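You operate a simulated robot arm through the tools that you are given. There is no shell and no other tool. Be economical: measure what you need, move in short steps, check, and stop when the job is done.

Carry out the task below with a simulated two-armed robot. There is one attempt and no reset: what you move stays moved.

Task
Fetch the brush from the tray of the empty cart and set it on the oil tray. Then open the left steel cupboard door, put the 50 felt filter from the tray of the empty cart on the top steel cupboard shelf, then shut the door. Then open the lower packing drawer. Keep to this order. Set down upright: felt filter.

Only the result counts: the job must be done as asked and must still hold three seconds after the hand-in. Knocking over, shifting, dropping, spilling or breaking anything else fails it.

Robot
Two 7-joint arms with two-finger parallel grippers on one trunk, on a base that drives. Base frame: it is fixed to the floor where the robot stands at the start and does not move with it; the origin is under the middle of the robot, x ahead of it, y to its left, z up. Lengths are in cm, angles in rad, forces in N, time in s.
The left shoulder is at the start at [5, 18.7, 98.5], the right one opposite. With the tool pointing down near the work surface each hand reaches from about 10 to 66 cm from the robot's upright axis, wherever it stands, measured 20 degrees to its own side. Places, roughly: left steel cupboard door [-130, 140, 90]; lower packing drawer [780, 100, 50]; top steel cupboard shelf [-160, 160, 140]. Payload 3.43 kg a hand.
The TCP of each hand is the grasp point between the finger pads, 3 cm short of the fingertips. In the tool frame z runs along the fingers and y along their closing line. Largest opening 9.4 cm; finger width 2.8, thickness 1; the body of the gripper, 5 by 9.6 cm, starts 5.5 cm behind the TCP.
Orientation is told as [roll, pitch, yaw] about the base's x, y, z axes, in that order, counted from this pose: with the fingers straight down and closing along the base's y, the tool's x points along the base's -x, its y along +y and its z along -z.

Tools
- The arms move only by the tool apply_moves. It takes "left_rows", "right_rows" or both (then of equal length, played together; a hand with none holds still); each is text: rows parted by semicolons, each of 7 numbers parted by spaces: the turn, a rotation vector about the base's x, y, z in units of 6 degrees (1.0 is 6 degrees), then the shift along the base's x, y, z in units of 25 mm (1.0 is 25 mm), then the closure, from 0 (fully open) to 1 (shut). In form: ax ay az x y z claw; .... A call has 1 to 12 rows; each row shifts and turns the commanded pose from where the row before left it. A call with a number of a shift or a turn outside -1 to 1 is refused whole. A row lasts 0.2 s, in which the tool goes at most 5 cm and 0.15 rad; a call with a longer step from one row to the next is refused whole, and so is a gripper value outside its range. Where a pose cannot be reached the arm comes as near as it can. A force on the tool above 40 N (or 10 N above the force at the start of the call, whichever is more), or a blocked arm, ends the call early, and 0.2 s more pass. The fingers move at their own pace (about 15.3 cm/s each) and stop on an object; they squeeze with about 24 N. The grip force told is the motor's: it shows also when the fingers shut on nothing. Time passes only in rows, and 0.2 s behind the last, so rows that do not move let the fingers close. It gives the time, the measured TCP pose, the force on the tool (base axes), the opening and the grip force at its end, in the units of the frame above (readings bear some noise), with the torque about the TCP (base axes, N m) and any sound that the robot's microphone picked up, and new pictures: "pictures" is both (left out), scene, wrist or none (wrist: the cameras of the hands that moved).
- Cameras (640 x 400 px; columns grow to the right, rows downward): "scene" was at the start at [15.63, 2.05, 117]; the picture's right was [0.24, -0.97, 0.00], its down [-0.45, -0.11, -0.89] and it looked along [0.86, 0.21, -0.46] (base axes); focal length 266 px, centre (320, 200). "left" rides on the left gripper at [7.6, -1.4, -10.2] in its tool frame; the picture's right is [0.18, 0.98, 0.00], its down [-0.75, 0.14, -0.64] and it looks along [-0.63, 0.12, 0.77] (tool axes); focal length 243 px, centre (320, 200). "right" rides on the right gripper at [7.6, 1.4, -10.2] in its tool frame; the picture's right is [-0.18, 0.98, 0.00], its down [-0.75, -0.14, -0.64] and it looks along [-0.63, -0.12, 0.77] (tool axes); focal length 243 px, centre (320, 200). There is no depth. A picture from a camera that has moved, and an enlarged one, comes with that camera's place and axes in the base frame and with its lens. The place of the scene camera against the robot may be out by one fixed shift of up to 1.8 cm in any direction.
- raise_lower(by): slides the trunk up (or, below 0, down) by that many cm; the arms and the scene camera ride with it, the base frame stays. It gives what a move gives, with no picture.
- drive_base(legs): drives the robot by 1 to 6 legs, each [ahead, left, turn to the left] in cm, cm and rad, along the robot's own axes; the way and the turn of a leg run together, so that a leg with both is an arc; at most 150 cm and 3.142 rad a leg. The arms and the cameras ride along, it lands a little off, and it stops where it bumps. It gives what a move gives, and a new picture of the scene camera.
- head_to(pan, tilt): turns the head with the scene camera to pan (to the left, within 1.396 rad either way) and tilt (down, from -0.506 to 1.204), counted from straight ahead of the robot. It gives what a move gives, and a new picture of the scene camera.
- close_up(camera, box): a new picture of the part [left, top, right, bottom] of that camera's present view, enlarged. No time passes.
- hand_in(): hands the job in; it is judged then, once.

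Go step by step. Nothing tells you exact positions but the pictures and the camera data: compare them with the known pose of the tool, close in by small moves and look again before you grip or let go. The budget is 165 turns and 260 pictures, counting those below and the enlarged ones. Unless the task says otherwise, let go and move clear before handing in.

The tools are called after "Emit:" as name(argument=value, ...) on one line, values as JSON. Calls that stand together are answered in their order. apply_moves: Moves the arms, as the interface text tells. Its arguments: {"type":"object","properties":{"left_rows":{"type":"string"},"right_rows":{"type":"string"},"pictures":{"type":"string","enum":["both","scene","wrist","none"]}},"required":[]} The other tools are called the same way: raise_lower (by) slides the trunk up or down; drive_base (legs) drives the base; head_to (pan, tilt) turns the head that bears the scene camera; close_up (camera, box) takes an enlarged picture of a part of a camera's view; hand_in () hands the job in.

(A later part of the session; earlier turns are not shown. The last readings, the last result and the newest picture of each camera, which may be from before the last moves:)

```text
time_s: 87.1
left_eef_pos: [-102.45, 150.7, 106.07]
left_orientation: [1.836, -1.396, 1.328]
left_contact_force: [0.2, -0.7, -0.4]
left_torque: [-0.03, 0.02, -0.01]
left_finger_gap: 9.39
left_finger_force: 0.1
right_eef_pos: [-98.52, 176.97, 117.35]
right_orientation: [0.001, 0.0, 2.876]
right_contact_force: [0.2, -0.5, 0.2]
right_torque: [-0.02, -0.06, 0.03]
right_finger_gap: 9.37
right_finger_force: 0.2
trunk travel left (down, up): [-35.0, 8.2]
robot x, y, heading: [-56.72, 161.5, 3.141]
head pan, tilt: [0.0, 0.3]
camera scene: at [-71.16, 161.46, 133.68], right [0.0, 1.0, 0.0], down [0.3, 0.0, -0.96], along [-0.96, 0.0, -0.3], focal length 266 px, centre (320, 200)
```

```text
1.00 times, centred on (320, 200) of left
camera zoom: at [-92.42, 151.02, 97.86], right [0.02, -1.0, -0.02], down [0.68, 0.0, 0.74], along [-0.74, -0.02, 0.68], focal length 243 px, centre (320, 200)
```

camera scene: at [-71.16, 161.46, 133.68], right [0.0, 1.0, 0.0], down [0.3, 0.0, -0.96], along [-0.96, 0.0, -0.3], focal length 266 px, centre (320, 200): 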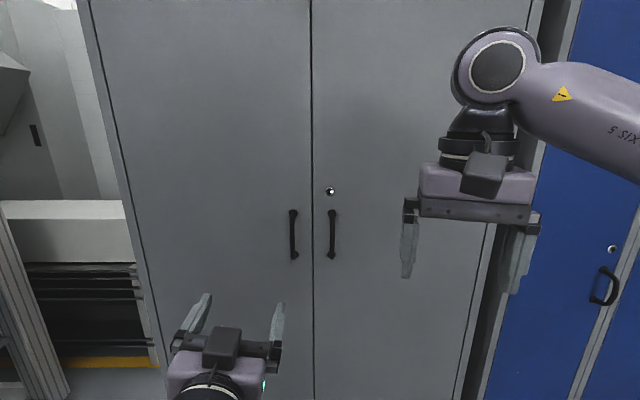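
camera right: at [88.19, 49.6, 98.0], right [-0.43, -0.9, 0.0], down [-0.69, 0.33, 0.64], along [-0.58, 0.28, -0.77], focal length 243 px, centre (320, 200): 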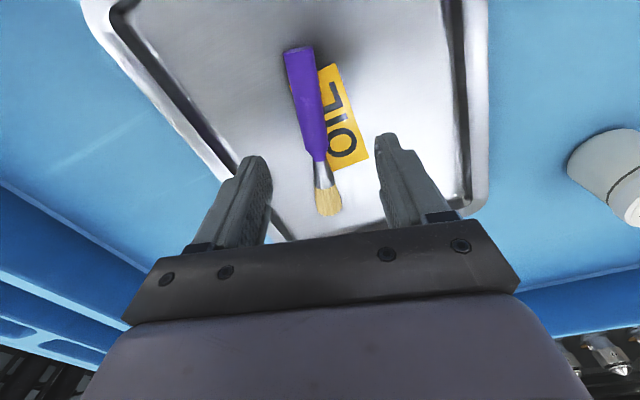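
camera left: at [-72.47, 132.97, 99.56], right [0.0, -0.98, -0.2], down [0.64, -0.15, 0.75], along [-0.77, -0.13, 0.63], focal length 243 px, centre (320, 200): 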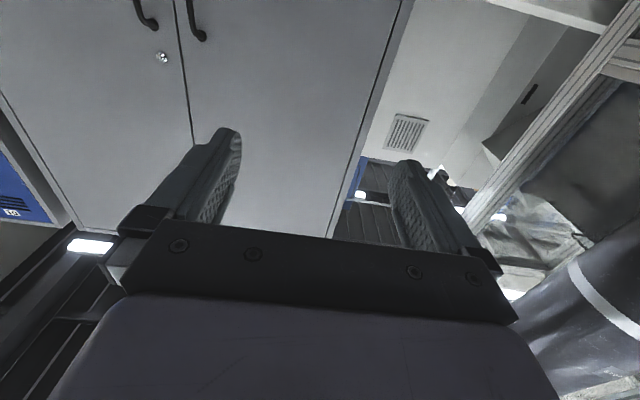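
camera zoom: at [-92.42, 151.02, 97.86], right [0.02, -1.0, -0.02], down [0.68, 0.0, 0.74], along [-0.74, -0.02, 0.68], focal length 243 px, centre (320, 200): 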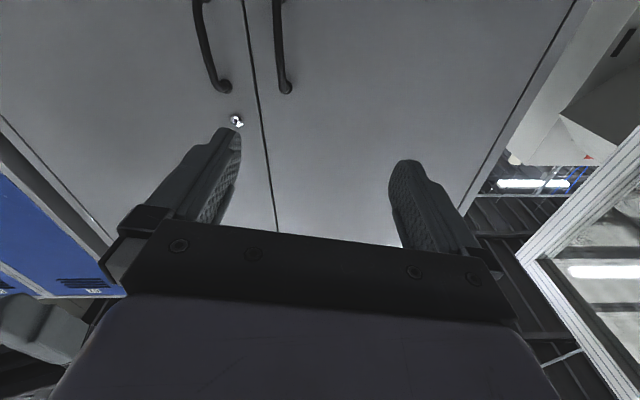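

The door looks a bit farther than first estimated: the handle is near x≈-131, y≈155.5, z 99–111. I shift the base sideways 5 cm and level the hand's roll.

Emit:
drive_base(legs=[[0, -5, 0]])

Emit:
apply_moves(left_rows="0.8 0 0 -1 0 0 0;0.8 0 0 -1 0 0 0;0 0 0 -1 0 0 0;0 0 0 -1 0 0 0")

```text
time_s: 88.0
left_eef_pos: [-102.35, 155.63, 106.08]
left_orientation: [1.839, -1.396, 1.323]
left_contact_force: [-0.3, -0.3, 1.0]
left_torque: [-0.02, 0.0, 0.02]
left_finger_gap: 9.39
left_finger_force: 0.0
right_eef_pos: [-98.31, 182.03, 117.27]
right_orientation: [-0.001, 0.0, 2.876]
right_contact_force: [0.4, 1.0, 0.5]
right_torque: [0.01, -0.02, 0.07]
right_finger_gap: 9.37
right_finger_force: 0.1
trunk travel left (down, up): [-35.0, 8.2]
robot x, y, heading: [-56.54, 166.27, 3.131]
head pan, tilt: [0.0, 0.3]
camera scene: at [-71.09, 166.51, 133.69], right [0.0, 1.0, 0.0], down [0.3, 0.0, -0.96], along [-0.96, 0.0, -0.3], focal length 266 px, centre (320, 200)
```

scene: 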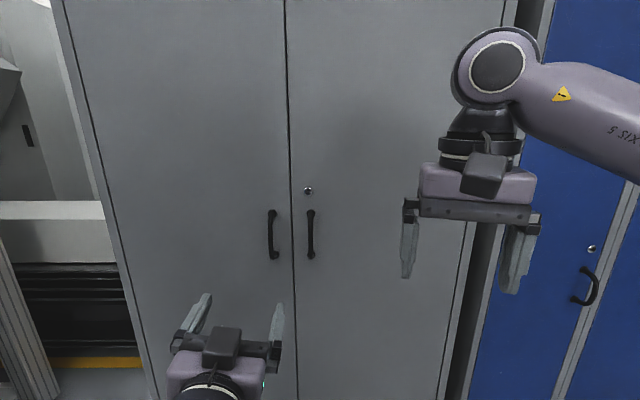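

```text
time_s: 89.2
left_eef_pos: [-112.8, 153.16, 105.14]
left_orientation: [2.046, -1.461, 1.152]
left_contact_force: [0.0, -0.8, 0.2]
left_torque: [-0.03, 0.02, -0.03]
left_finger_gap: 9.39
left_finger_force: 0.0
right_eef_pos: [-98.47, 181.95, 117.29]
right_orientation: [-0.002, -0.003, 2.878]
right_contact_force: [-0.4, -0.3, 0.2]
right_torque: [0.03, -0.01, 0.0]
right_finger_gap: 9.4
right_finger_force: 0.0
trunk travel left (down, up): [-35.0, 8.2]
robot x, y, heading: [-56.8, 166.44, 3.137]
head pan, tilt: [0.0, 0.3]
stopped in row 4 (left hand): the arm was blocked; the commanded pose is now the measured one
camera scene: at [-71.08, 166.43, 133.69], right [0.0, 1.0, 0.0], down [0.3, 0.0, -0.96], along [-0.96, 0.0, -0.3], focal length 266 px, centre (320, 200)
camera left: at [-102.96, 154.51, 96.89], right [0.05, -0.99, -0.09], down [0.68, -0.03, 0.73], along [-0.73, -0.1, 0.68], focal length 243 px, centre (320, 200)
```

scene: 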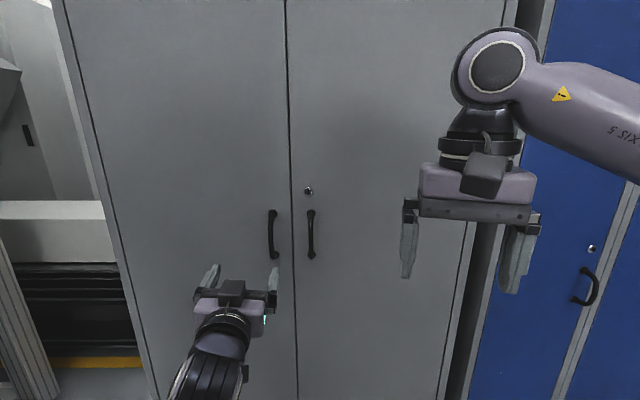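
left: 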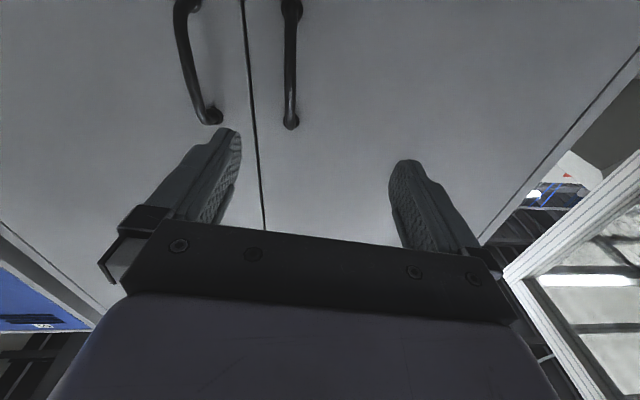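

Handle bar is near (-131, 155.5, 99–110). The arm is near a joint stop, so I close the rest of the gap with the base in a short step.

Emit:
drive_base(legs=[[11, -2.2, 0.006]])

Emit:
close_up(camera="left", box=[0, 0, 640, 400])

```text
time_s: 90.4
left_eef_pos: [-123.81, 155.3, 104.92]
left_orientation: [2.037, -1.462, 1.164]
left_contact_force: [-0.1, -0.1, 0.4]
left_torque: [0.0, 0.01, -0.03]
left_finger_gap: 9.39
left_finger_force: 0.0
right_eef_pos: [-109.38, 184.06, 117.21]
right_orientation: [0.002, 0.001, 2.88]
right_contact_force: [-0.4, -0.2, 0.2]
right_torque: [0.01, -0.02, 0.0]
right_finger_gap: 9.4
right_finger_force: 0.1
trunk travel left (down, up): [-35.0, 8.2]
robot x, y, heading: [-67.62, 168.94, -3.141]
head pan, tilt: [0.0, 0.3]
camera scene: at [-82.07, 168.62, 133.68], right [0.0, 1.0, 0.0], down [0.3, 0.0, -0.95], along [-0.95, 0.0, -0.3], focal length 266 px, centre (320, 200)
```

scene: 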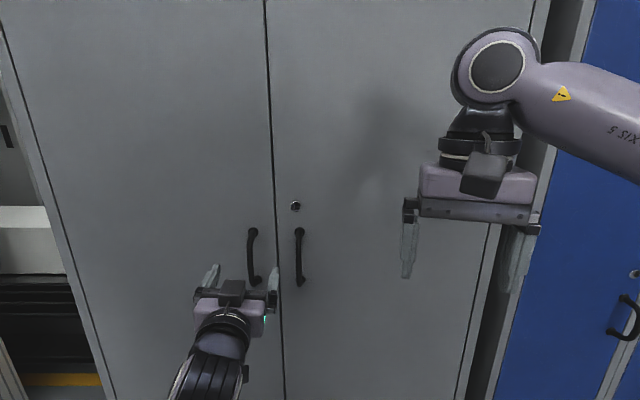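

```text
1.00 times, centred on (320, 200) of left
camera zoom: at [-113.87, 156.61, 96.85], right [0.05, -0.99, -0.09], down [0.68, -0.03, 0.73], along [-0.73, -0.1, 0.68], focal length 243 px, centre (320, 200)
```

zoom: 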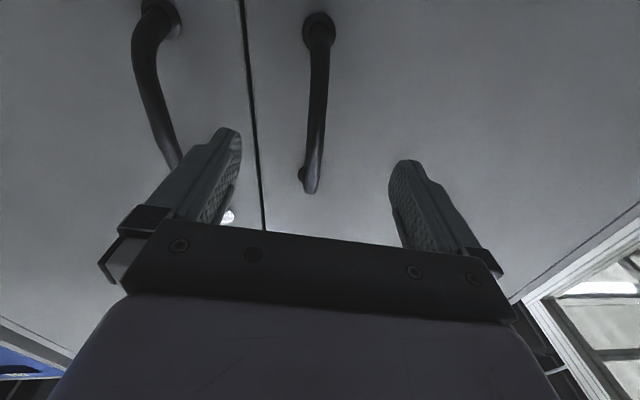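

The bar stands between the fingers at about x≈-131.5. I edge forward 5.5 cm and close on it.

Emit:
drive_base(legs=[[5.5, 0, 0]])

Emit:
apply_moves(left_rows="0 0 0 0 0 0 1;0 0 0 0 0 0 1;0 0 0 0 0 0 1", pictures="wrist")

```text
time_s: 91.4
left_eef_pos: [-128.7, 155.5, 105.04]
left_orientation: [2.008, -1.464, 1.186]
left_contact_force: [-0.9, -0.6, -0.4]
left_torque: [-0.02, 0.0, -0.01]
left_finger_gap: 9.4
left_finger_force: 0.0
right_eef_pos: [-114.53, 184.15, 117.23]
right_orientation: [0.001, 0.001, 2.881]
right_contact_force: [-0.5, -0.2, -0.7]
right_torque: [-0.01, -0.04, -0.01]
right_finger_gap: 9.38
right_finger_force: 0.1
trunk travel left (down, up): [-35.0, 8.2]
robot x, y, heading: [-72.87, 168.48, -3.145]
head pan, tilt: [0.0, 0.3]
stopped in leg 1: the force on the tool passed its limit (the readings are from after the stop); the commanded pose is now the measured one
camera scene: at [-87.13, 168.61, 133.7], right [0.0, 1.0, 0.0], down [0.3, 0.0, -0.96], along [-0.96, 0.0, -0.3], focal length 266 px, centre (320, 200)
```

scene: 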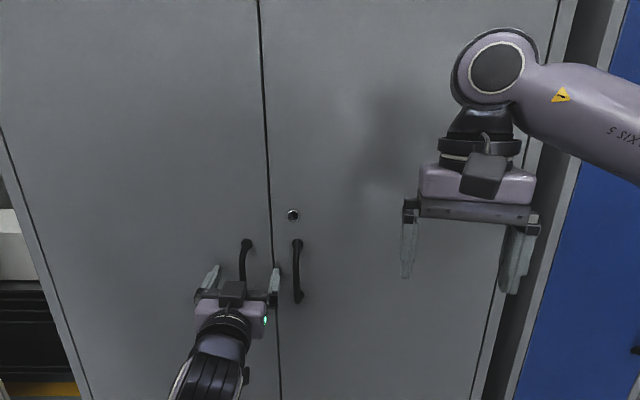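

```text
time_s: 92.2
left_eef_pos: [-128.61, 155.33, 105.07]
left_orientation: [2.025, -1.466, 1.171]
left_contact_force: [-0.7, -4.7, 1.2]
left_torque: [1.17, -0.1, -0.1]
left_finger_gap: 1.73
left_finger_force: 44.8
right_eef_pos: [-114.58, 183.95, 117.3]
right_orientation: [-0.001, 0.0, 2.879]
right_contact_force: [0.6, 0.6, -0.3]
right_torque: [0.02, -0.03, 0.01]
right_finger_gap: 9.39
right_finger_force: 0.2
trunk travel left (down, up): [-35.0, 8.2]
robot x, y, heading: [-72.87, 168.69, -3.137]
head pan, tilt: [0.0, 0.3]
camera left: at [-118.73, 156.65, 96.87], right [0.05, -0.99, -0.09], down [0.68, -0.04, 0.73], along [-0.73, -0.1, 0.67], focal length 243 px, centre (320, 200)
```

left: 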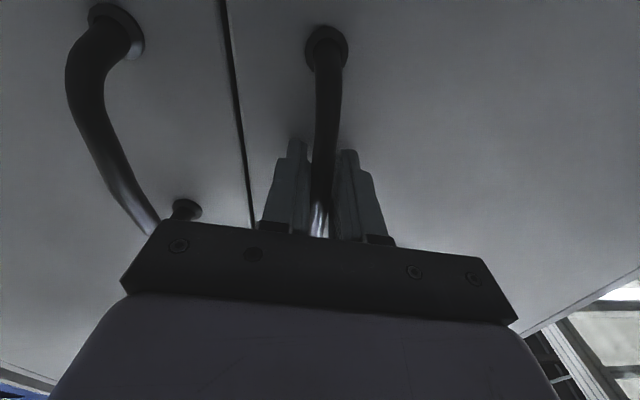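

The handle is gripped. I pull the door by rotating the whole base rigidly about the hinge (about (-132, 114)) in short arcs.

Emit:
drive_base(legs=[[-5.5, 5.9, -0.1], [-5.5, 5.9, -0.1]])

```text
time_s: 94.0
left_eef_pos: [-120.33, 153.65, 105.04]
left_orientation: [2.021, -1.465, 0.974]
left_contact_force: [-5.2, -14.5, 3.3]
left_torque: [1.02, -0.09, -0.16]
left_finger_gap: 1.73
left_finger_force: 44.7
right_eef_pos: [-100.93, 178.92, 117.25]
right_orientation: [-0.002, -0.001, 2.681]
right_contact_force: [0.6, 0.7, -0.8]
right_torque: [0.02, 0.02, -0.02]
right_finger_gap: 9.43
right_finger_force: 0.1
trunk travel left (down, up): [-35.0, 8.2]
robot x, y, heading: [-63.27, 155.86, 2.942]
head pan, tilt: [0.0, 0.3]
camera scene: at [-77.03, 158.53, 133.7], right [0.2, 0.98, 0.0], down [0.29, -0.06, -0.96], along [-0.94, 0.19, -0.3], focal length 266 px, centre (320, 200)
```

scene: 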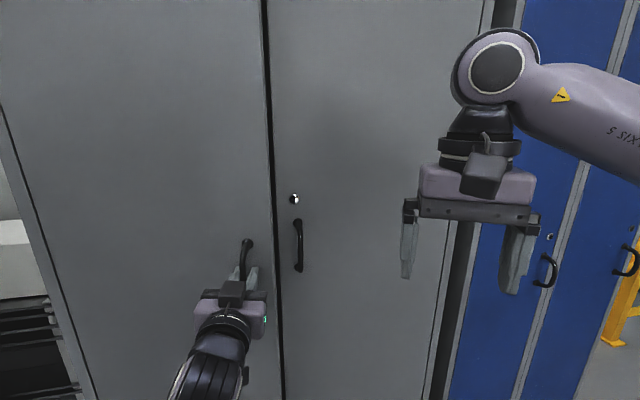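

The door is following. I continue the arc.

Emit:
drive_base(legs=[[-5.5, 6.2, -0.1], [-5.5, 6.1, -0.1], [-5.5, 6.1, -0.1]])

```text
time_s: 96.4
left_eef_pos: [-109.57, 148.11, 105.01]
left_orientation: [2.009, -1.463, 0.69]
left_contact_force: [1.4, 2.7, -2.6]
left_torque: [0.99, -0.37, -0.04]
left_finger_gap: 1.74
left_finger_force: 45.1
right_eef_pos: [-83.43, 166.57, 117.24]
right_orientation: [-0.002, 0.001, 2.382]
right_contact_force: [0.1, -0.6, -0.7]
right_torque: [0.0, -0.03, 0.0]
right_finger_gap: 9.38
right_finger_force: 0.0
trunk travel left (down, up): [-35.0, 8.2]
robot x, y, heading: [-54.44, 133.19, 2.647]
head pan, tilt: [0.0, 0.3]
camera scene: at [-66.58, 140.29, 133.69], right [0.48, 0.88, 0.0], down [0.26, -0.14, -0.96], along [-0.84, 0.45, -0.3], focal length 266 px, centre (320, 200)
```

scene: 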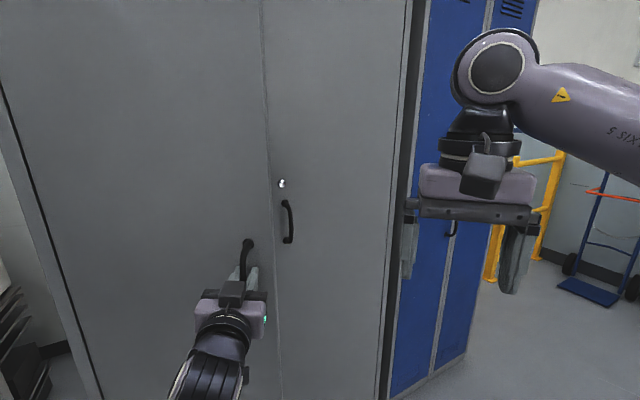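

Emit:
drive_base(legs=[[-5.5, 6.0, -0.1], [-5.5, 6.0, -0.1], [-5.5, 6.0, -0.1], [-5.5, 6.0, -0.1]])

```text
time_s: 99.1
left_eef_pos: [-100.77, 138.75, 104.99]
left_orientation: [2.028, -1.472, 0.372]
left_contact_force: [-0.1, -0.9, -3.9]
left_torque: [1.34, -0.32, 0.13]
left_finger_gap: 1.74
left_finger_force: 45.0
right_eef_pos: [-69.61, 148.81, 117.16]
right_orientation: [0.0, 0.002, 2.064]
right_contact_force: [-0.4, 0.3, 0.2]
right_torque: [-0.02, 0.04, 0.02]
right_finger_gap: 9.41
right_finger_force: 0.1
trunk travel left (down, up): [-35.0, 8.2]
robot x, y, heading: [-51.97, 107.76, 2.328]
head pan, tilt: [0.0, 0.3]
stopped in leg 4: the force on the tool passed its limit (the readings are from after the stop); the commanded pose is now the measured one
camera scene: at [-61.57, 118.77, 133.69], right [0.73, 0.69, 0.0], down [0.2, -0.21, -0.96], along [-0.66, 0.69, -0.3], focal length 266 px, centre (320, 200)
```

scene: 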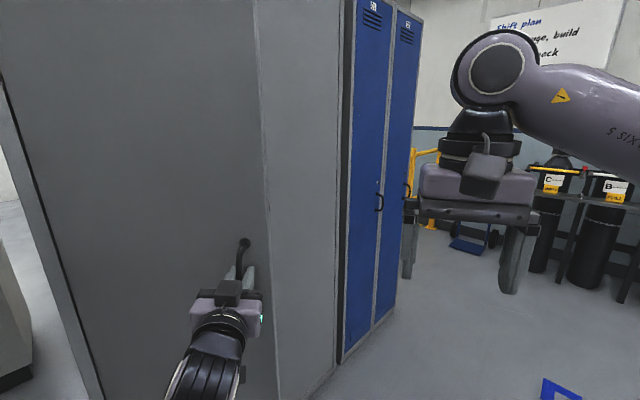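

Emit:
drive_base(legs=[[-5.5, 6.1, -0.1], [-5.5, 6.1, -0.1], [-5.5, 6.1, -0.1], [-5.5, 6.1, -0.1]])

```text
time_s: 102.2
left_eef_pos: [-94.88, 123.94, 105.16]
left_orientation: [2.043, -1.474, -0.025]
left_contact_force: [-36.2, -5.4, 2.6]
left_torque: [0.23, -1.07, -0.25]
left_finger_gap: 1.71
left_finger_force: 45.2
right_eef_pos: [-61.6, 121.1, 117.34]
right_orientation: [-0.005, 0.002, 1.668]
right_contact_force: [0.6, 0.0, -0.3]
right_torque: [0.03, 0.04, 0.03]
right_finger_gap: 9.4
right_finger_force: 0.0
trunk travel left (down, up): [-35.0, 8.2]
robot x, y, heading: [-61.07, 76.89, 1.933]
head pan, tilt: [0.0, 0.3]
camera scene: at [-65.82, 90.73, 133.69], right [0.94, 0.35, 0.0], down [0.11, -0.28, -0.96], along [-0.34, 0.89, -0.3], focal length 266 px, centre (320, 200)
```

scene: 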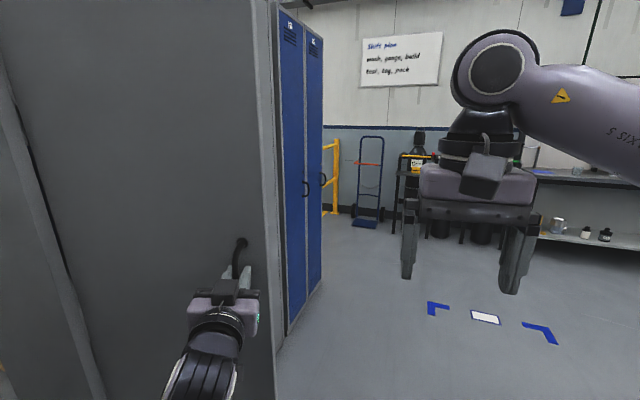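

The door is about 70° open with some radial strain. I ease in 1.2 cm and continue the arc to about 90°.

Emit:
drive_base(legs=[[0.4, 1.1, 0], [-5.4, 6.0, -0.1], [-5.4, 6.0, -0.1], [-5.4, 6.0, -0.1], [-5.4, 6.0, -0.1]])

```text
time_s: 103.5
left_eef_pos: [-94.59, 123.64, 105.02]
left_orientation: [1.987, -1.469, 0.028]
left_contact_force: [-5.2, -0.9, -0.7]
left_torque: [0.74, -0.98, 0.09]
left_finger_gap: 1.74
left_finger_force: 44.7
right_eef_pos: [-59.7, 119.39, 117.16]
right_orientation: [0.0, 0.001, 1.614]
right_contact_force: [-0.2, 0.4, 0.3]
right_torque: [-0.01, 0.01, 0.03]
right_finger_gap: 9.41
right_finger_force: 0.1
trunk travel left (down, up): [-35.0, 8.2]
robot x, y, heading: [-61.66, 75.24, 1.879]
head pan, tilt: [0.0, 0.3]
stopped in leg 2: the force on the tool passed its limit (the readings are from after the stop); the commanded pose is now the measured one
camera scene: at [-65.39, 89.35, 133.69], right [0.95, 0.3, 0.0], down [0.09, -0.28, -0.96], along [-0.29, 0.91, -0.3], focal length 266 px, centre (320, 200)
```

scene: 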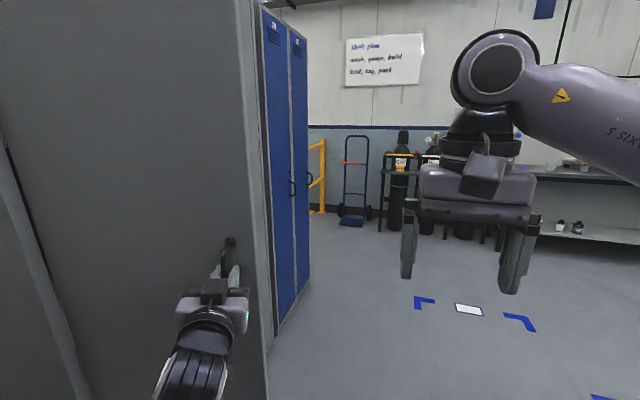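

The door is about 69° open and the pull is binding. I let go of the handle, back away, and go round to the inner side to see how far it stands.

Emit:
apply_moves(left_rows="0 0 0 0 0 0 0;0 0 0 0 0 0 0;0 0 0 0 0 0 0", pictures="none")

Emit:
drive_base(legs=[[-14, 0, 0], [0, -35, 0], [0, 0, 0.5], [0, -70, 0.75]])

```text
time_s: 104.3
left_eef_pos: [-94.49, 123.45, 105.16]
left_orientation: [1.974, -1.463, 0.037]
left_contact_force: [0.3, 1.1, 0.0]
left_torque: [0.01, 0.02, -0.01]
left_finger_gap: 9.38
left_finger_force: 0.0
right_eef_pos: [-59.58, 119.41, 117.22]
right_orientation: [0.001, 0.003, 1.614]
right_contact_force: [0.7, -0.4, 0.2]
right_torque: [0.03, 0.0, 0.01]
right_finger_gap: 9.4
right_finger_force: 0.1
trunk travel left (down, up): [-35.0, 8.2]
robot x, y, heading: [-61.88, 74.84, 1.877]
head pan, tilt: [0.0, 0.3]
```

```text
time_s: 105.9
left_eef_pos: [-89.51, 110.48, 105.1]
left_orientation: [1.979, -1.464, 0.026]
left_contact_force: [0.7, 0.4, 0.4]
left_torque: [0.01, 0.02, -0.01]
left_finger_gap: 9.41
left_finger_force: 0.1
right_eef_pos: [-54.79, 106.12, 117.28]
right_orientation: [0.002, 0.001, 1.608]
right_contact_force: [-0.6, 0.0, 0.2]
right_torque: [0.03, -0.01, 0.0]
right_finger_gap: 9.42
right_finger_force: 0.1
trunk travel left (down, up): [-35.0, 8.2]
robot x, y, heading: [-57.0, 61.87, 1.874]
head pan, tilt: [0.0, 0.3]
stopped in leg 2: the robot was blocked; the commanded pose is now the measured one
camera scene: at [-60.56, 76.13, 133.69], right [0.95, 0.3, 0.0], down [0.09, -0.28, -0.96], along [-0.28, 0.91, -0.3], focal length 266 px, centre (320, 200)
```

scene: 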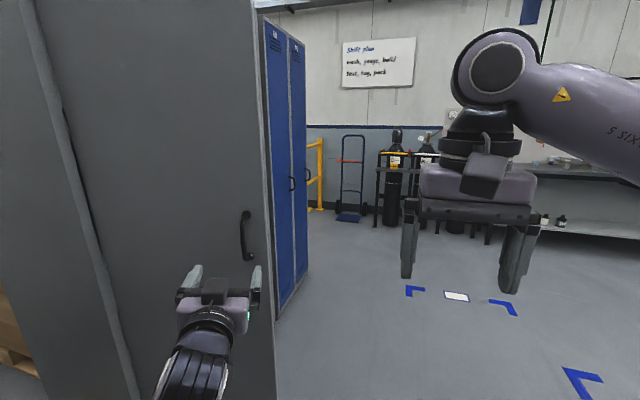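

Something blocked the sideways move. I look around before moving again.

Emit:
head_to(pan=-1.39, tilt=0.6)

Emit:
head_to(pan=1.39, tilt=0.6)

```text
time_s: 107.4
left_eef_pos: [-89.47, 110.54, 105.09]
left_orientation: [1.98, -1.465, 0.026]
left_contact_force: [0.0, 1.1, -0.8]
left_torque: [-0.02, 0.04, -0.02]
left_finger_gap: 9.42
left_finger_force: 0.0
right_eef_pos: [-54.66, 106.09, 117.22]
right_orientation: [0.002, 0.001, 1.611]
right_contact_force: [-0.1, 0.3, 0.6]
right_torque: [-0.02, 0.0, 0.01]
right_finger_gap: 9.4
right_finger_force: 0.0
trunk travel left (down, up): [-35.0, 8.2]
robot x, y, heading: [-57.05, 61.73, 1.876]
head pan, tilt: [-1.389, 0.6]
camera scene: at [-49.97, 71.31, 130.95], right [0.46, -0.89, 0.0], down [-0.5, -0.26, -0.83], along [0.73, 0.38, -0.56], focal length 266 px, centre (320, 200)
```

scene: 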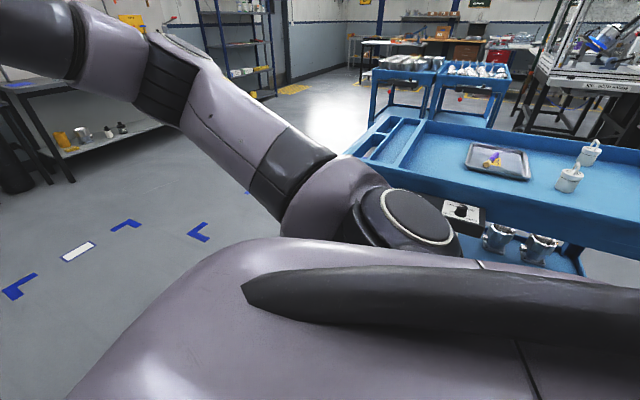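

```text
time_s: 109.8
left_eef_pos: [-89.49, 110.41, 104.97]
left_orientation: [1.979, -1.463, 0.025]
left_contact_force: [1.0, 0.1, 0.1]
left_torque: [0.01, -0.04, 0.01]
left_finger_gap: 9.41
left_finger_force: 0.0
right_eef_pos: [-54.6, 106.14, 117.22]
right_orientation: [0.002, 0.0, 1.611]
right_contact_force: [0.0, 0.6, 0.8]
right_torque: [0.0, 0.02, -0.02]
right_finger_gap: 9.38
right_finger_force: 0.1
trunk travel left (down, up): [-35.0, 8.2]
robot x, y, heading: [-56.81, 61.79, 1.87]
head pan, tilt: [1.389, 0.6]
camera scene: at [-66.57, 66.15, 130.94], right [-0.12, 0.99, 0.0], down [0.56, 0.07, -0.83], along [-0.82, -0.1, -0.56], focal length 266 px, centre (320, 200)
```

scene: 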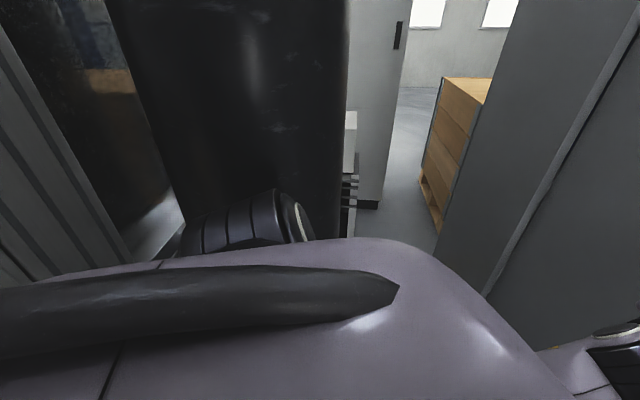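

The left elbow is beside the tall black cylinder. I ease forward a little, away from it, then slide right.

Emit:
drive_base(legs=[[5, 0, 0], [0, -12, 0]])

```text
time_s: 111.0
left_eef_pos: [-90.77, 115.25, 105.04]
left_orientation: [1.979, -1.466, 0.03]
left_contact_force: [-0.1, -0.4, 0.8]
left_torque: [0.01, -0.01, 0.0]
left_finger_gap: 9.41
left_finger_force: 0.0
right_eef_pos: [-56.02, 111.14, 117.17]
right_orientation: [0.003, 0.0, 1.613]
right_contact_force: [-0.1, -0.4, 0.4]
right_torque: [0.0, -0.01, -0.01]
right_finger_gap: 9.39
right_finger_force: 0.1
trunk travel left (down, up): [-35.0, 8.2]
robot x, y, heading: [-57.63, 66.64, 1.883]
head pan, tilt: [1.389, 0.6]
stopped in leg 2: the robot was blocked; the commanded pose is now the measured one
camera scene: at [-67.65, 71.04, 130.94], right [-0.12, 0.99, 0.0], down [0.56, 0.07, -0.83], along [-0.82, -0.1, -0.56], focal length 266 px, centre (320, 200)
```

scene: 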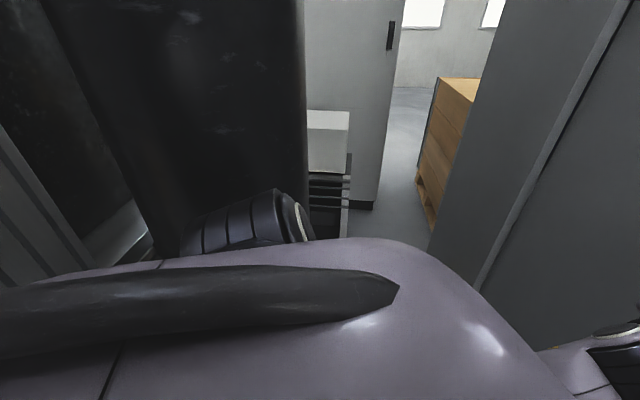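

Emit:
head_to(pan=-1.0, tilt=1.0)

Emit:
head_to(pan=0.5, tilt=0.8)

```text
time_s: 113.2
left_eef_pos: [-90.74, 115.32, 105.15]
left_orientation: [1.978, -1.465, 0.031]
left_contact_force: [-0.1, -0.1, 0.0]
left_torque: [-0.02, 0.02, -0.02]
left_finger_gap: 9.41
left_finger_force: 0.0
right_eef_pos: [-56.02, 111.05, 117.16]
right_orientation: [0.001, 0.0, 1.612]
right_contact_force: [-0.3, 0.7, -0.7]
right_torque: [0.01, -0.03, -0.02]
right_finger_gap: 9.41
right_finger_force: 0.2
trunk travel left (down, up): [-35.0, 8.2]
robot x, y, heading: [-58.23, 66.76, 1.872]
head pan, tilt: [-1.0, 1.0]
camera scene: at [-54.42, 77.49, 127.74], right [0.77, -0.64, 0.0], down [-0.54, -0.65, -0.54], along [0.35, 0.42, -0.84], focal length 266 px, centre (320, 200)
```

scene: 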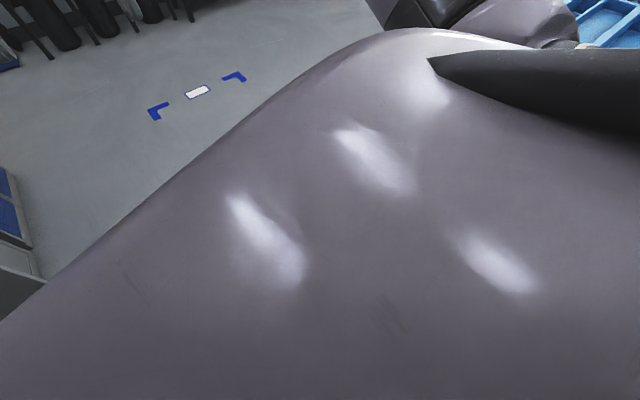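

```text
time_s: 114.8
left_eef_pos: [-90.84, 115.33, 105.05]
left_orientation: [1.978, -1.466, 0.03]
left_contact_force: [0.3, 0.4, 0.3]
left_torque: [-0.01, -0.01, 0.01]
left_finger_gap: 9.39
left_finger_force: 0.2
right_eef_pos: [-55.96, 111.1, 117.16]
right_orientation: [0.002, 0.001, 1.614]
right_contact_force: [0.5, 0.7, 1.0]
right_torque: [0.04, 0.0, 0.0]
right_finger_gap: 9.39
right_finger_force: 0.0
trunk travel left (down, up): [-35.0, 8.2]
robot x, y, heading: [-57.7, 66.53, 1.875]
head pan, tilt: [0.499, 0.799]
camera scene: at [-64.69, 77.73, 129.26], right [0.69, 0.72, 0.0], down [0.52, -0.5, -0.7], along [-0.5, 0.48, -0.72], focal length 266 px, centre (320, 200)
```

scene: 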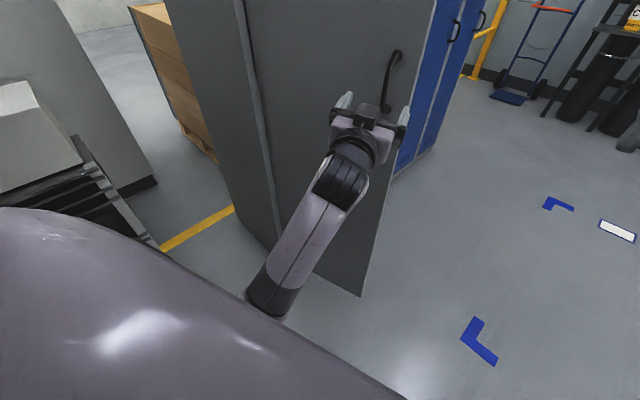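

Emit:
drive_base(legs=[[0, -4, 0]])

Emit:
head_to(pan=-1.39, tilt=0.9)

```text
time_s: 115.7
left_eef_pos: [-87.02, 116.65, 105.1]
left_orientation: [1.975, -1.463, 0.035]
left_contact_force: [-0.3, -0.2, -0.6]
left_torque: [-0.02, -0.01, 0.03]
left_finger_gap: 9.43
left_finger_force: 0.1
right_eef_pos: [-52.22, 112.4, 117.18]
right_orientation: [0.0, 0.002, 1.614]
right_contact_force: [-0.1, -0.6, 0.1]
right_torque: [-0.04, 0.03, -0.02]
right_finger_gap: 9.4
right_finger_force: 0.1
trunk travel left (down, up): [-35.0, 8.2]
robot x, y, heading: [-54.31, 67.8, 1.878]
head pan, tilt: [0.499, 0.799]
camera scene: at [-60.9, 78.93, 129.26], right [0.69, 0.72, 0.0], down [0.52, -0.5, -0.7], along [-0.5, 0.48, -0.72], focal length 266 px, centre (320, 200)
```

scene: 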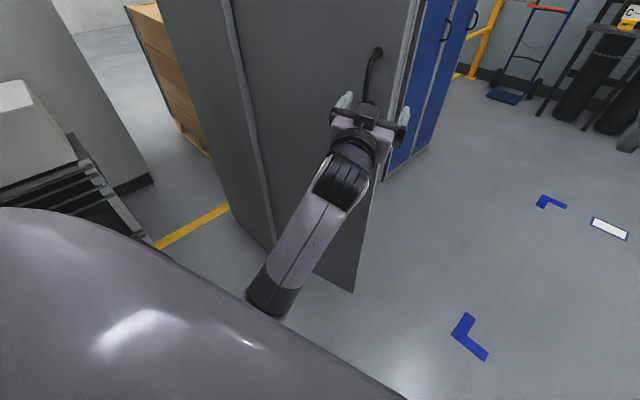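

```text
time_s: 117.6
left_eef_pos: [-87.14, 116.47, 105.25]
left_orientation: [1.978, -1.463, 0.032]
left_contact_force: [0.6, -0.9, -0.4]
left_torque: [-0.02, -0.04, -0.01]
left_finger_gap: 9.42
left_finger_force: 0.0
right_eef_pos: [-52.21, 112.32, 117.15]
right_orientation: [-0.001, 0.001, 1.611]
right_contact_force: [-0.2, -0.3, 0.8]
right_torque: [-0.01, 0.01, -0.01]
right_finger_gap: 9.41
right_finger_force: 0.0
trunk travel left (down, up): [-35.0, 8.2]
robot x, y, heading: [-54.5, 68.01, 1.877]
head pan, tilt: [-1.389, 0.901]
camera scene: at [-48.48, 76.85, 128.47], right [0.47, -0.88, 0.0], down [-0.69, -0.37, -0.62], along [0.55, 0.29, -0.78], focal length 266 px, centre (320, 200)
```

scene: 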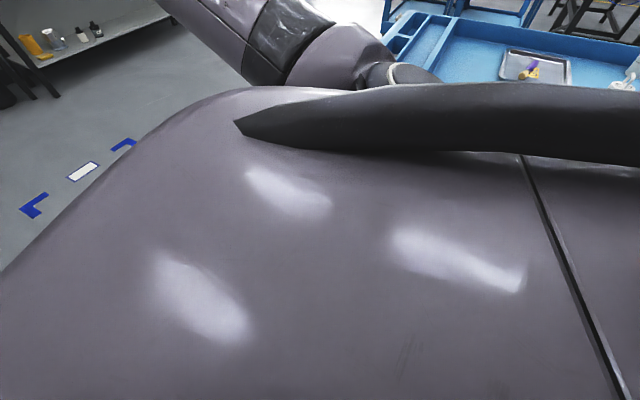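

Emit:
drive_base(legs=[[-4, -8, 0]])

```text
time_s: 118.7
left_eef_pos: [-78.21, 115.04, 105.06]
left_orientation: [1.979, -1.464, 0.03]
left_contact_force: [0.6, 0.7, 0.0]
left_torque: [-0.05, 0.0, 0.0]
left_finger_gap: 9.39
left_finger_force: 0.2
right_eef_pos: [-43.35, 110.82, 117.11]
right_orientation: [0.004, -0.002, 1.613]
right_contact_force: [0.7, 0.6, -0.9]
right_torque: [0.0, 0.08, -0.02]
right_finger_gap: 9.41
right_finger_force: 0.0
trunk travel left (down, up): [-35.0, 8.2]
robot x, y, heading: [-45.41, 66.74, 1.877]
head pan, tilt: [-1.389, 0.901]
camera scene: at [-39.53, 75.43, 128.46], right [0.47, -0.88, 0.0], down [-0.69, -0.37, -0.62], along [0.55, 0.29, -0.78], focal length 266 px, centre (320, 200)
```

scene: 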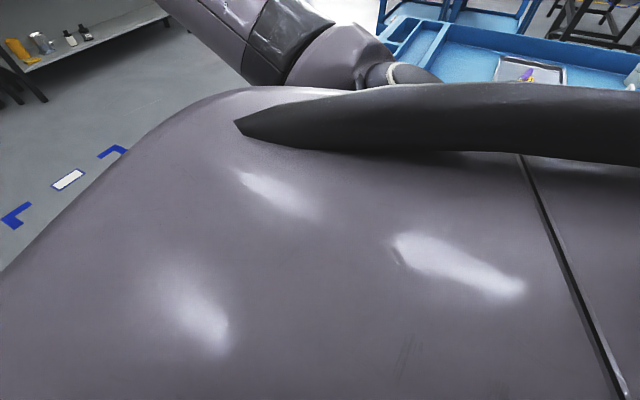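

The base moves freely again. I go round the door's free end, wide of it, and turn to face the cupboard.

Emit:
drive_base(legs=[[0, -20, 0], [75, -35, 0], [0, 0, 1.265]])

Emit:
head_to(pan=0.1, tilt=0.1)

```text
time_s: 127.4
left_eef_pos: [-69.22, 136.97, 105.13]
left_orientation: [1.976, -1.464, 1.281]
left_contact_force: [-0.2, 0.0, -1.0]
left_torque: [0.02, 0.01, -0.02]
left_finger_gap: 9.4
left_finger_force: 0.0
right_eef_pos: [-54.18, 168.87, 117.28]
right_orientation: [0.0, 0.0, 2.862]
right_contact_force: [0.2, 0.2, 0.6]
right_torque: [-0.03, -0.04, -0.01]
right_finger_gap: 9.42
right_finger_force: 0.2
trunk travel left (down, up): [-35.0, 8.2]
robot x, y, heading: [-12.66, 152.65, 3.126]
head pan, tilt: [-1.389, 0.901]
camera scene: at [-18.95, 160.17, 128.47], right [0.99, 0.16, 0.0], down [0.13, -0.77, -0.62], along [-0.1, 0.61, -0.78], focal length 266 px, centre (320, 200)
```

scene: 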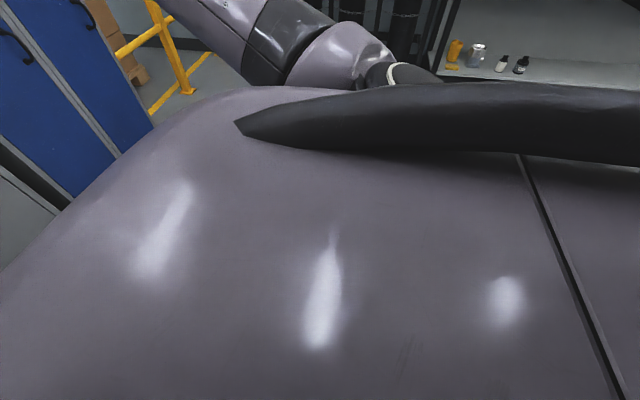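

```text
time_s: 129.0
left_eef_pos: [-69.28, 137.04, 105.12]
left_orientation: [1.977, -1.464, 1.281]
left_contact_force: [0.1, 0.5, 0.4]
left_torque: [-0.04, 0.01, 0.0]
left_finger_gap: 9.4
left_finger_force: 0.0
right_eef_pos: [-54.34, 168.78, 117.18]
right_orientation: [0.002, -0.001, 2.863]
right_contact_force: [-0.1, 0.0, 0.2]
right_torque: [0.03, 0.03, 0.01]
right_finger_gap: 9.4
right_finger_force: 0.0
trunk travel left (down, up): [-35.0, 8.2]
robot x, y, heading: [-12.81, 152.94, 3.127]
head pan, tilt: [0.099, 0.099]
camera scene: at [-26.88, 151.97, 135.56], right [-0.08, 1.0, 0.0], down [0.1, 0.01, -0.99], along [-0.99, -0.08, -0.1], focal length 266 px, centre (320, 200)
```

scene: 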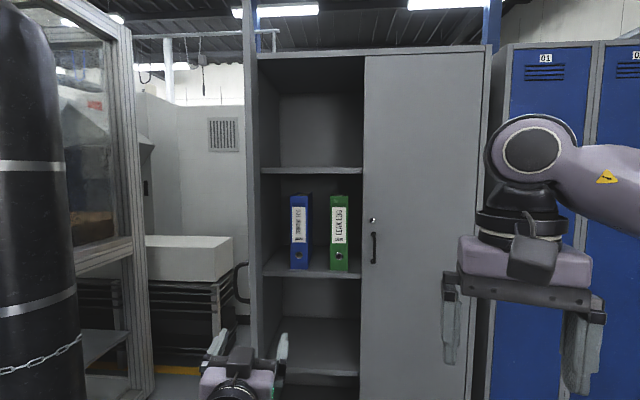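

The top shelf (z≈138–140, ~38 cm clear height) is open to view; the door stands about 70° open. I shut the left fingers, move them inside the door and push it further by strafing left.

Emit:
apply_moves(left_rows="0 0 0 0 0 0 1;0 0 0 0 0 0 1;0 0 0 0 0 0 1", pictures="none")

Emit:
drive_base(legs=[[0, -4, 0.014], [30, 0, 0], [0, 10, 0]])

```text
time_s: 129.8
left_eef_pos: [-69.29, 137.04, 105.09]
left_orientation: [1.977, -1.463, 1.281]
left_contact_force: [0.3, -0.1, -1.0]
left_torque: [0.01, -0.03, 0.02]
left_finger_gap: 0.04
left_finger_force: 23.5
right_eef_pos: [-54.18, 168.83, 117.24]
right_orientation: [0.0, 0.0, 2.863]
right_contact_force: [-0.2, -0.2, 0.8]
right_torque: [-0.01, -0.02, 0.0]
right_finger_gap: 9.36
right_finger_force: 0.1
trunk travel left (down, up): [-35.0, 8.2]
robot x, y, heading: [-12.6, 152.63, 3.13]
head pan, tilt: [0.099, 0.099]
```

```text
time_s: 133.1
left_eef_pos: [-99.57, 130.12, 105.15]
left_orientation: [1.981, -1.466, 1.295]
left_contact_force: [0.7, -0.7, 0.0]
left_torque: [-0.02, -0.02, -0.04]
left_finger_gap: 0.01
left_finger_force: 24.0
right_eef_pos: [-84.86, 162.08, 117.13]
right_orientation: [0.0, 0.0, 2.877]
right_contact_force: [0.2, -0.5, -0.6]
right_torque: [0.01, 0.01, -0.02]
right_finger_gap: 9.43
right_finger_force: 0.1
trunk travel left (down, up): [-35.0, 8.2]
robot x, y, heading: [-43.52, 146.63, 3.137]
head pan, tilt: [0.099, 0.099]
camera scene: at [-57.37, 145.59, 135.56], right [-0.1, 1.0, 0.0], down [0.1, 0.01, -0.99], along [-0.99, -0.1, -0.1], focal length 266 px, centre (320, 200)
```

scene: 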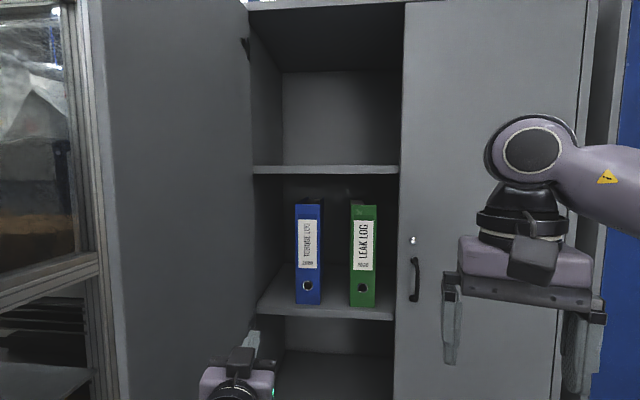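

The door now stands at about 90° and the shelf is clear. I go back round to the cart's far side to fetch the 50 filter with the left hand.

Emit:
drive_base(legs=[[-33, 0, 0], [0, -22, 0], [-150, 0, 0], [-40, 0, 0], [0, 130, 0]])

Emit:
raise_lower(by=-15)

Emit:
head_to(pan=0.2, tilt=0.6)

```text
time_s: 151.8
left_eef_pos: [122.97, 23.06, 105.22]
left_orientation: [1.98, -1.462, 1.289]
left_contact_force: [0.0, 0.0, 0.6]
left_torque: [0.01, 0.01, 0.01]
left_finger_gap: 0.0
left_finger_force: 24.4
right_eef_pos: [137.62, 55.02, 117.12]
right_orientation: [0.001, -0.001, 2.871]
right_contact_force: [-0.3, -1.0, -0.3]
right_torque: [-0.01, 0.01, -0.01]
right_finger_gap: 9.39
right_finger_force: 0.0
trunk travel left (down, up): [-35.0, 8.2]
robot x, y, heading: [179.18, 39.51, 3.135]
head pan, tilt: [0.099, 0.099]
camera scene: at [165.15, 38.42, 135.56], right [-0.09, 1.0, 0.0], down [0.1, 0.01, -1.0], along [-0.99, -0.09, -0.1], focal length 266 px, centre (320, 200)
```

scene: 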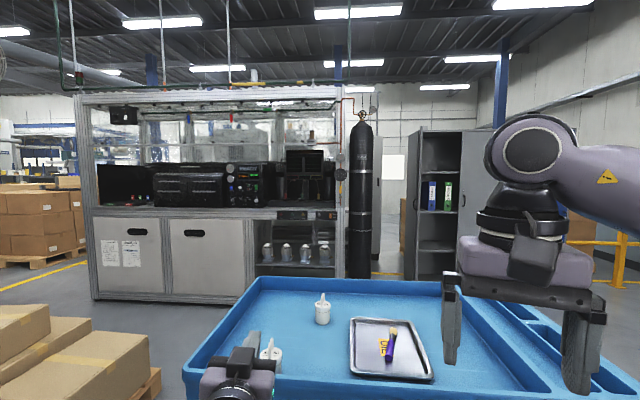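

```text
time_s: 153.5
left_eef_pos: [122.99, 23.09, 90.14]
left_orientation: [1.981, -1.464, 1.287]
left_contact_force: [-0.2, 0.7, 0.5]
left_torque: [-0.02, -0.01, 0.0]
left_finger_gap: 0.01
left_finger_force: 24.1
right_eef_pos: [137.66, 55.04, 102.29]
right_orientation: [0.0, 0.0, 2.873]
right_contact_force: [-0.5, 0.4, 0.1]
right_torque: [0.02, -0.02, 0.01]
right_finger_gap: 9.41
right_finger_force: 0.2
trunk travel left (down, up): [-20.0, 23.2]
robot x, y, heading: [179.25, 39.3, 3.136]
head pan, tilt: [0.099, 0.099]
```

```text
time_s: 154.4
left_eef_pos: [122.97, 23.07, 90.07]
left_orientation: [1.979, -1.464, 1.29]
left_contact_force: [0.0, -0.2, -0.2]
left_torque: [-0.02, -0.03, -0.01]
left_finger_gap: 0.0
left_finger_force: 24.3
right_eef_pos: [137.63, 55.09, 102.18]
right_orientation: [0.001, -0.001, 2.87]
right_contact_force: [0.7, 0.3, -0.1]
right_torque: [0.07, 0.02, -0.01]
right_finger_gap: 9.4
right_finger_force: 0.0
trunk travel left (down, up): [-20.0, 23.2]
robot x, y, heading: [179.1, 39.64, 3.137]
head pan, tilt: [0.201, 0.6]
camera scene: at [165.64, 37.58, 115.95], right [-0.19, 0.98, 0.0], down [0.55, 0.11, -0.83], along [-0.81, -0.16, -0.56], focal length 266 px, centre (320, 200)
```

scene: 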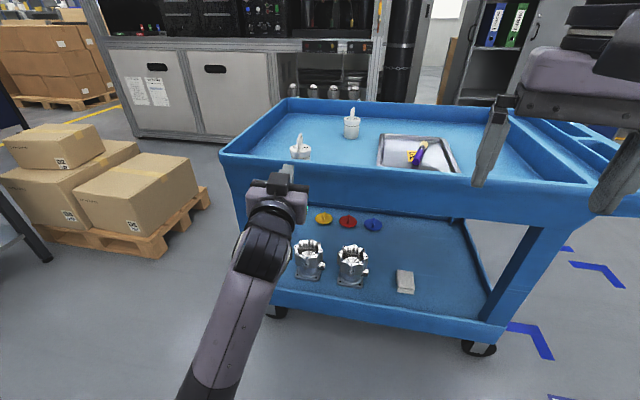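

Emit:
close_up(camera="scene", box=[250, 120, 350, 182])

Emit:
drive_base(legs=[[6, -5, 0]])

Emit:
head_to(pan=0.35, tilt=0.6)

Emit:
close_up(camera="left", box=[0, 0, 640, 400])

```text
6.40 times, centred on (300, 151) of scene
camera zoom: at [165.64, 37.58, 115.95], right [-0.19, 0.98, 0.0], down [0.55, 0.11, -0.83], along [-0.81, -0.16, -0.56], focal length 1706 px, centre (448, 514)
```

zoom: 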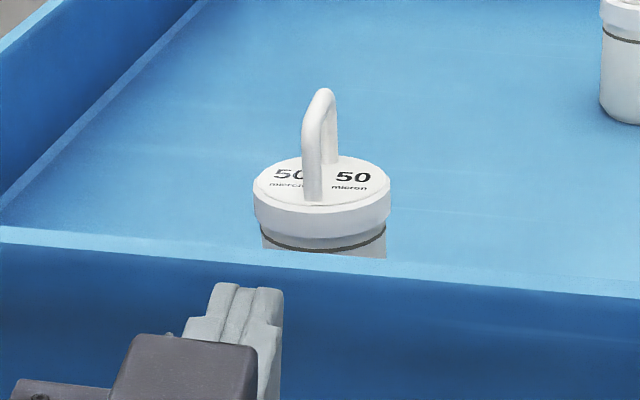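

```text
time_s: 155.5
left_eef_pos: [116.79, 28.04, 90.14]
left_orientation: [1.978, -1.466, 1.291]
left_contact_force: [-0.3, 0.4, 0.3]
left_torque: [-0.01, 0.0, -0.03]
left_finger_gap: 0.0
left_finger_force: 23.9
right_eef_pos: [131.63, 60.06, 102.14]
right_orientation: [0.003, 0.0, 2.871]
right_contact_force: [-0.2, 0.4, 0.0]
right_torque: [0.04, -0.04, 0.02]
right_finger_gap: 9.41
right_finger_force: 0.0
trunk travel left (down, up): [-20.0, 23.2]
robot x, y, heading: [173.23, 44.04, 3.133]
head pan, tilt: [0.201, 0.6]
camera scene: at [159.6, 42.58, 115.94], right [-0.19, 0.98, 0.0], down [0.55, 0.11, -0.82], along [-0.81, -0.16, -0.57], focal length 266 px, centre (320, 200)
```

scene: 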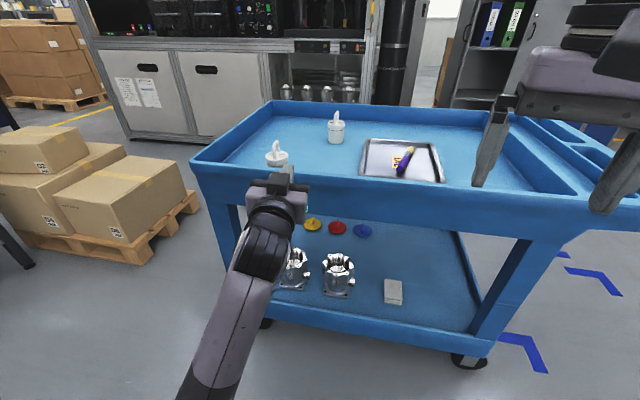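

```text
time_s: 156.2
left_eef_pos: [116.83, 28.14, 90.12]
left_orientation: [1.979, -1.463, 1.289]
left_contact_force: [0.7, 0.4, -0.3]
left_torque: [0.0, -0.03, 0.0]
left_finger_gap: 0.0
left_finger_force: 24.1
right_eef_pos: [131.61, 59.96, 102.22]
right_orientation: [0.003, 0.0, 2.871]
right_contact_force: [0.9, -0.3, -0.3]
right_torque: [-0.02, 0.02, 0.0]
right_finger_gap: 9.4
right_finger_force: 0.1
trunk travel left (down, up): [-20.0, 23.2]
robot x, y, heading: [173.17, 44.21, 3.136]
head pan, tilt: [0.351, 0.6]
camera scene: at [159.96, 41.3, 115.94], right [-0.34, 0.94, 0.0], down [0.53, 0.19, -0.83], along [-0.78, -0.28, -0.56], focal length 266 px, centre (320, 200)
```

scene: 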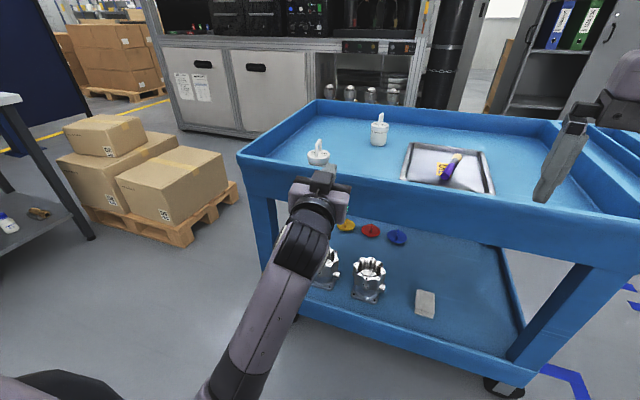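

```text
1.00 times, centred on (320, 200) of left
camera zoom: at [126.73, 30.11, 81.94], right [0.12, -0.99, -0.09], down [0.68, 0.02, 0.74], along [-0.73, -0.15, 0.67], focal length 243 px, centre (320, 200)
```

zoom: 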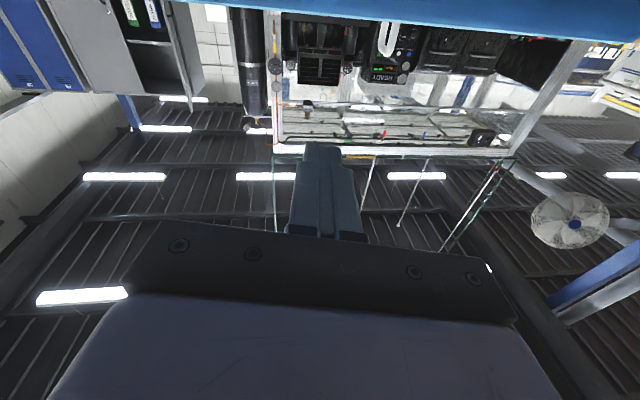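

The loop of the 50's handle lies in a plane along x at about (99, 18.5), top z≈87.5, cap z≈82, cart rim z≈82.5. I tilt the left hand about 25° down, aligned with the loop, and open it.

Emit:
apply_moves(left_rows="0.15 -0.78 -0.3 0 0 0.35 0;0.15 -0.78 -0.3 0 0 0.35 0;0.15 -0.78 -0.3 0 0 0.35 0;0.15 -0.78 -0.3 0 0 0.35 0;0.15 -0.78 -0.3 0 0 0.35 0;0.15 -0.78 -0.3 0 0 0.35 0", pictures="wrist")

```text
time_s: 157.6
left_eef_pos: [116.85, 28.21, 95.27]
left_orientation: [0.024, -1.117, 3.027]
left_contact_force: [0.0, -0.2, 0.0]
left_torque: [-0.01, -0.01, 0.04]
left_finger_gap: 9.39
left_finger_force: 0.0
right_eef_pos: [131.67, 60.0, 102.15]
right_orientation: [0.002, -0.001, 2.87]
right_contact_force: [0.2, -0.5, 0.3]
right_torque: [-0.02, -0.04, -0.01]
right_finger_gap: 9.4
right_finger_force: 0.1
trunk travel left (down, up): [-20.0, 23.2]
robot x, y, heading: [173.37, 44.58, 3.13]
head pan, tilt: [0.351, 0.6]
camera left: at [129.53, 28.51, 92.87], right [-0.01, -0.99, -0.15], down [0.24, -0.15, 0.96], along [-0.97, -0.03, 0.23], focal length 243 px, centre (320, 200)
```

left: 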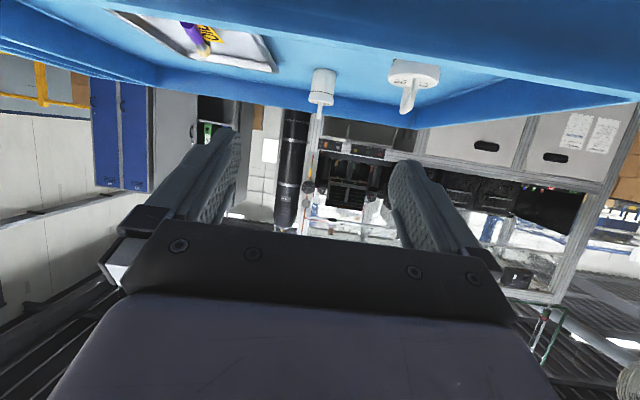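

Emit:
close_up(camera="left", box=[340, 30, 480, 118])

```text
4.55 times, centred on (410, 74) of left
camera zoom: at [129.53, 28.51, 92.87], right [-0.01, -0.99, -0.15], down [0.24, -0.15, 0.96], along [-0.97, -0.03, 0.23], focal length 1103 px, centre (-89, 773)
```

zoom: 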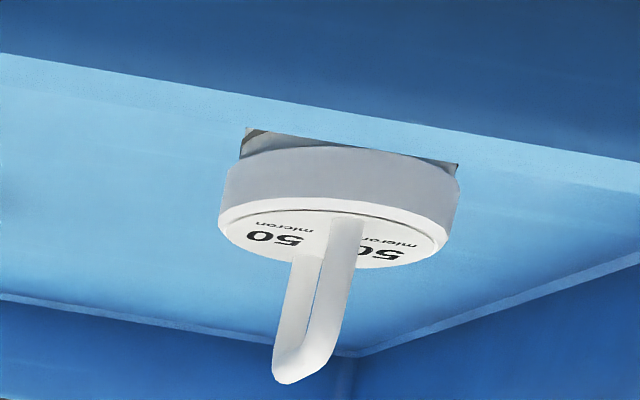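

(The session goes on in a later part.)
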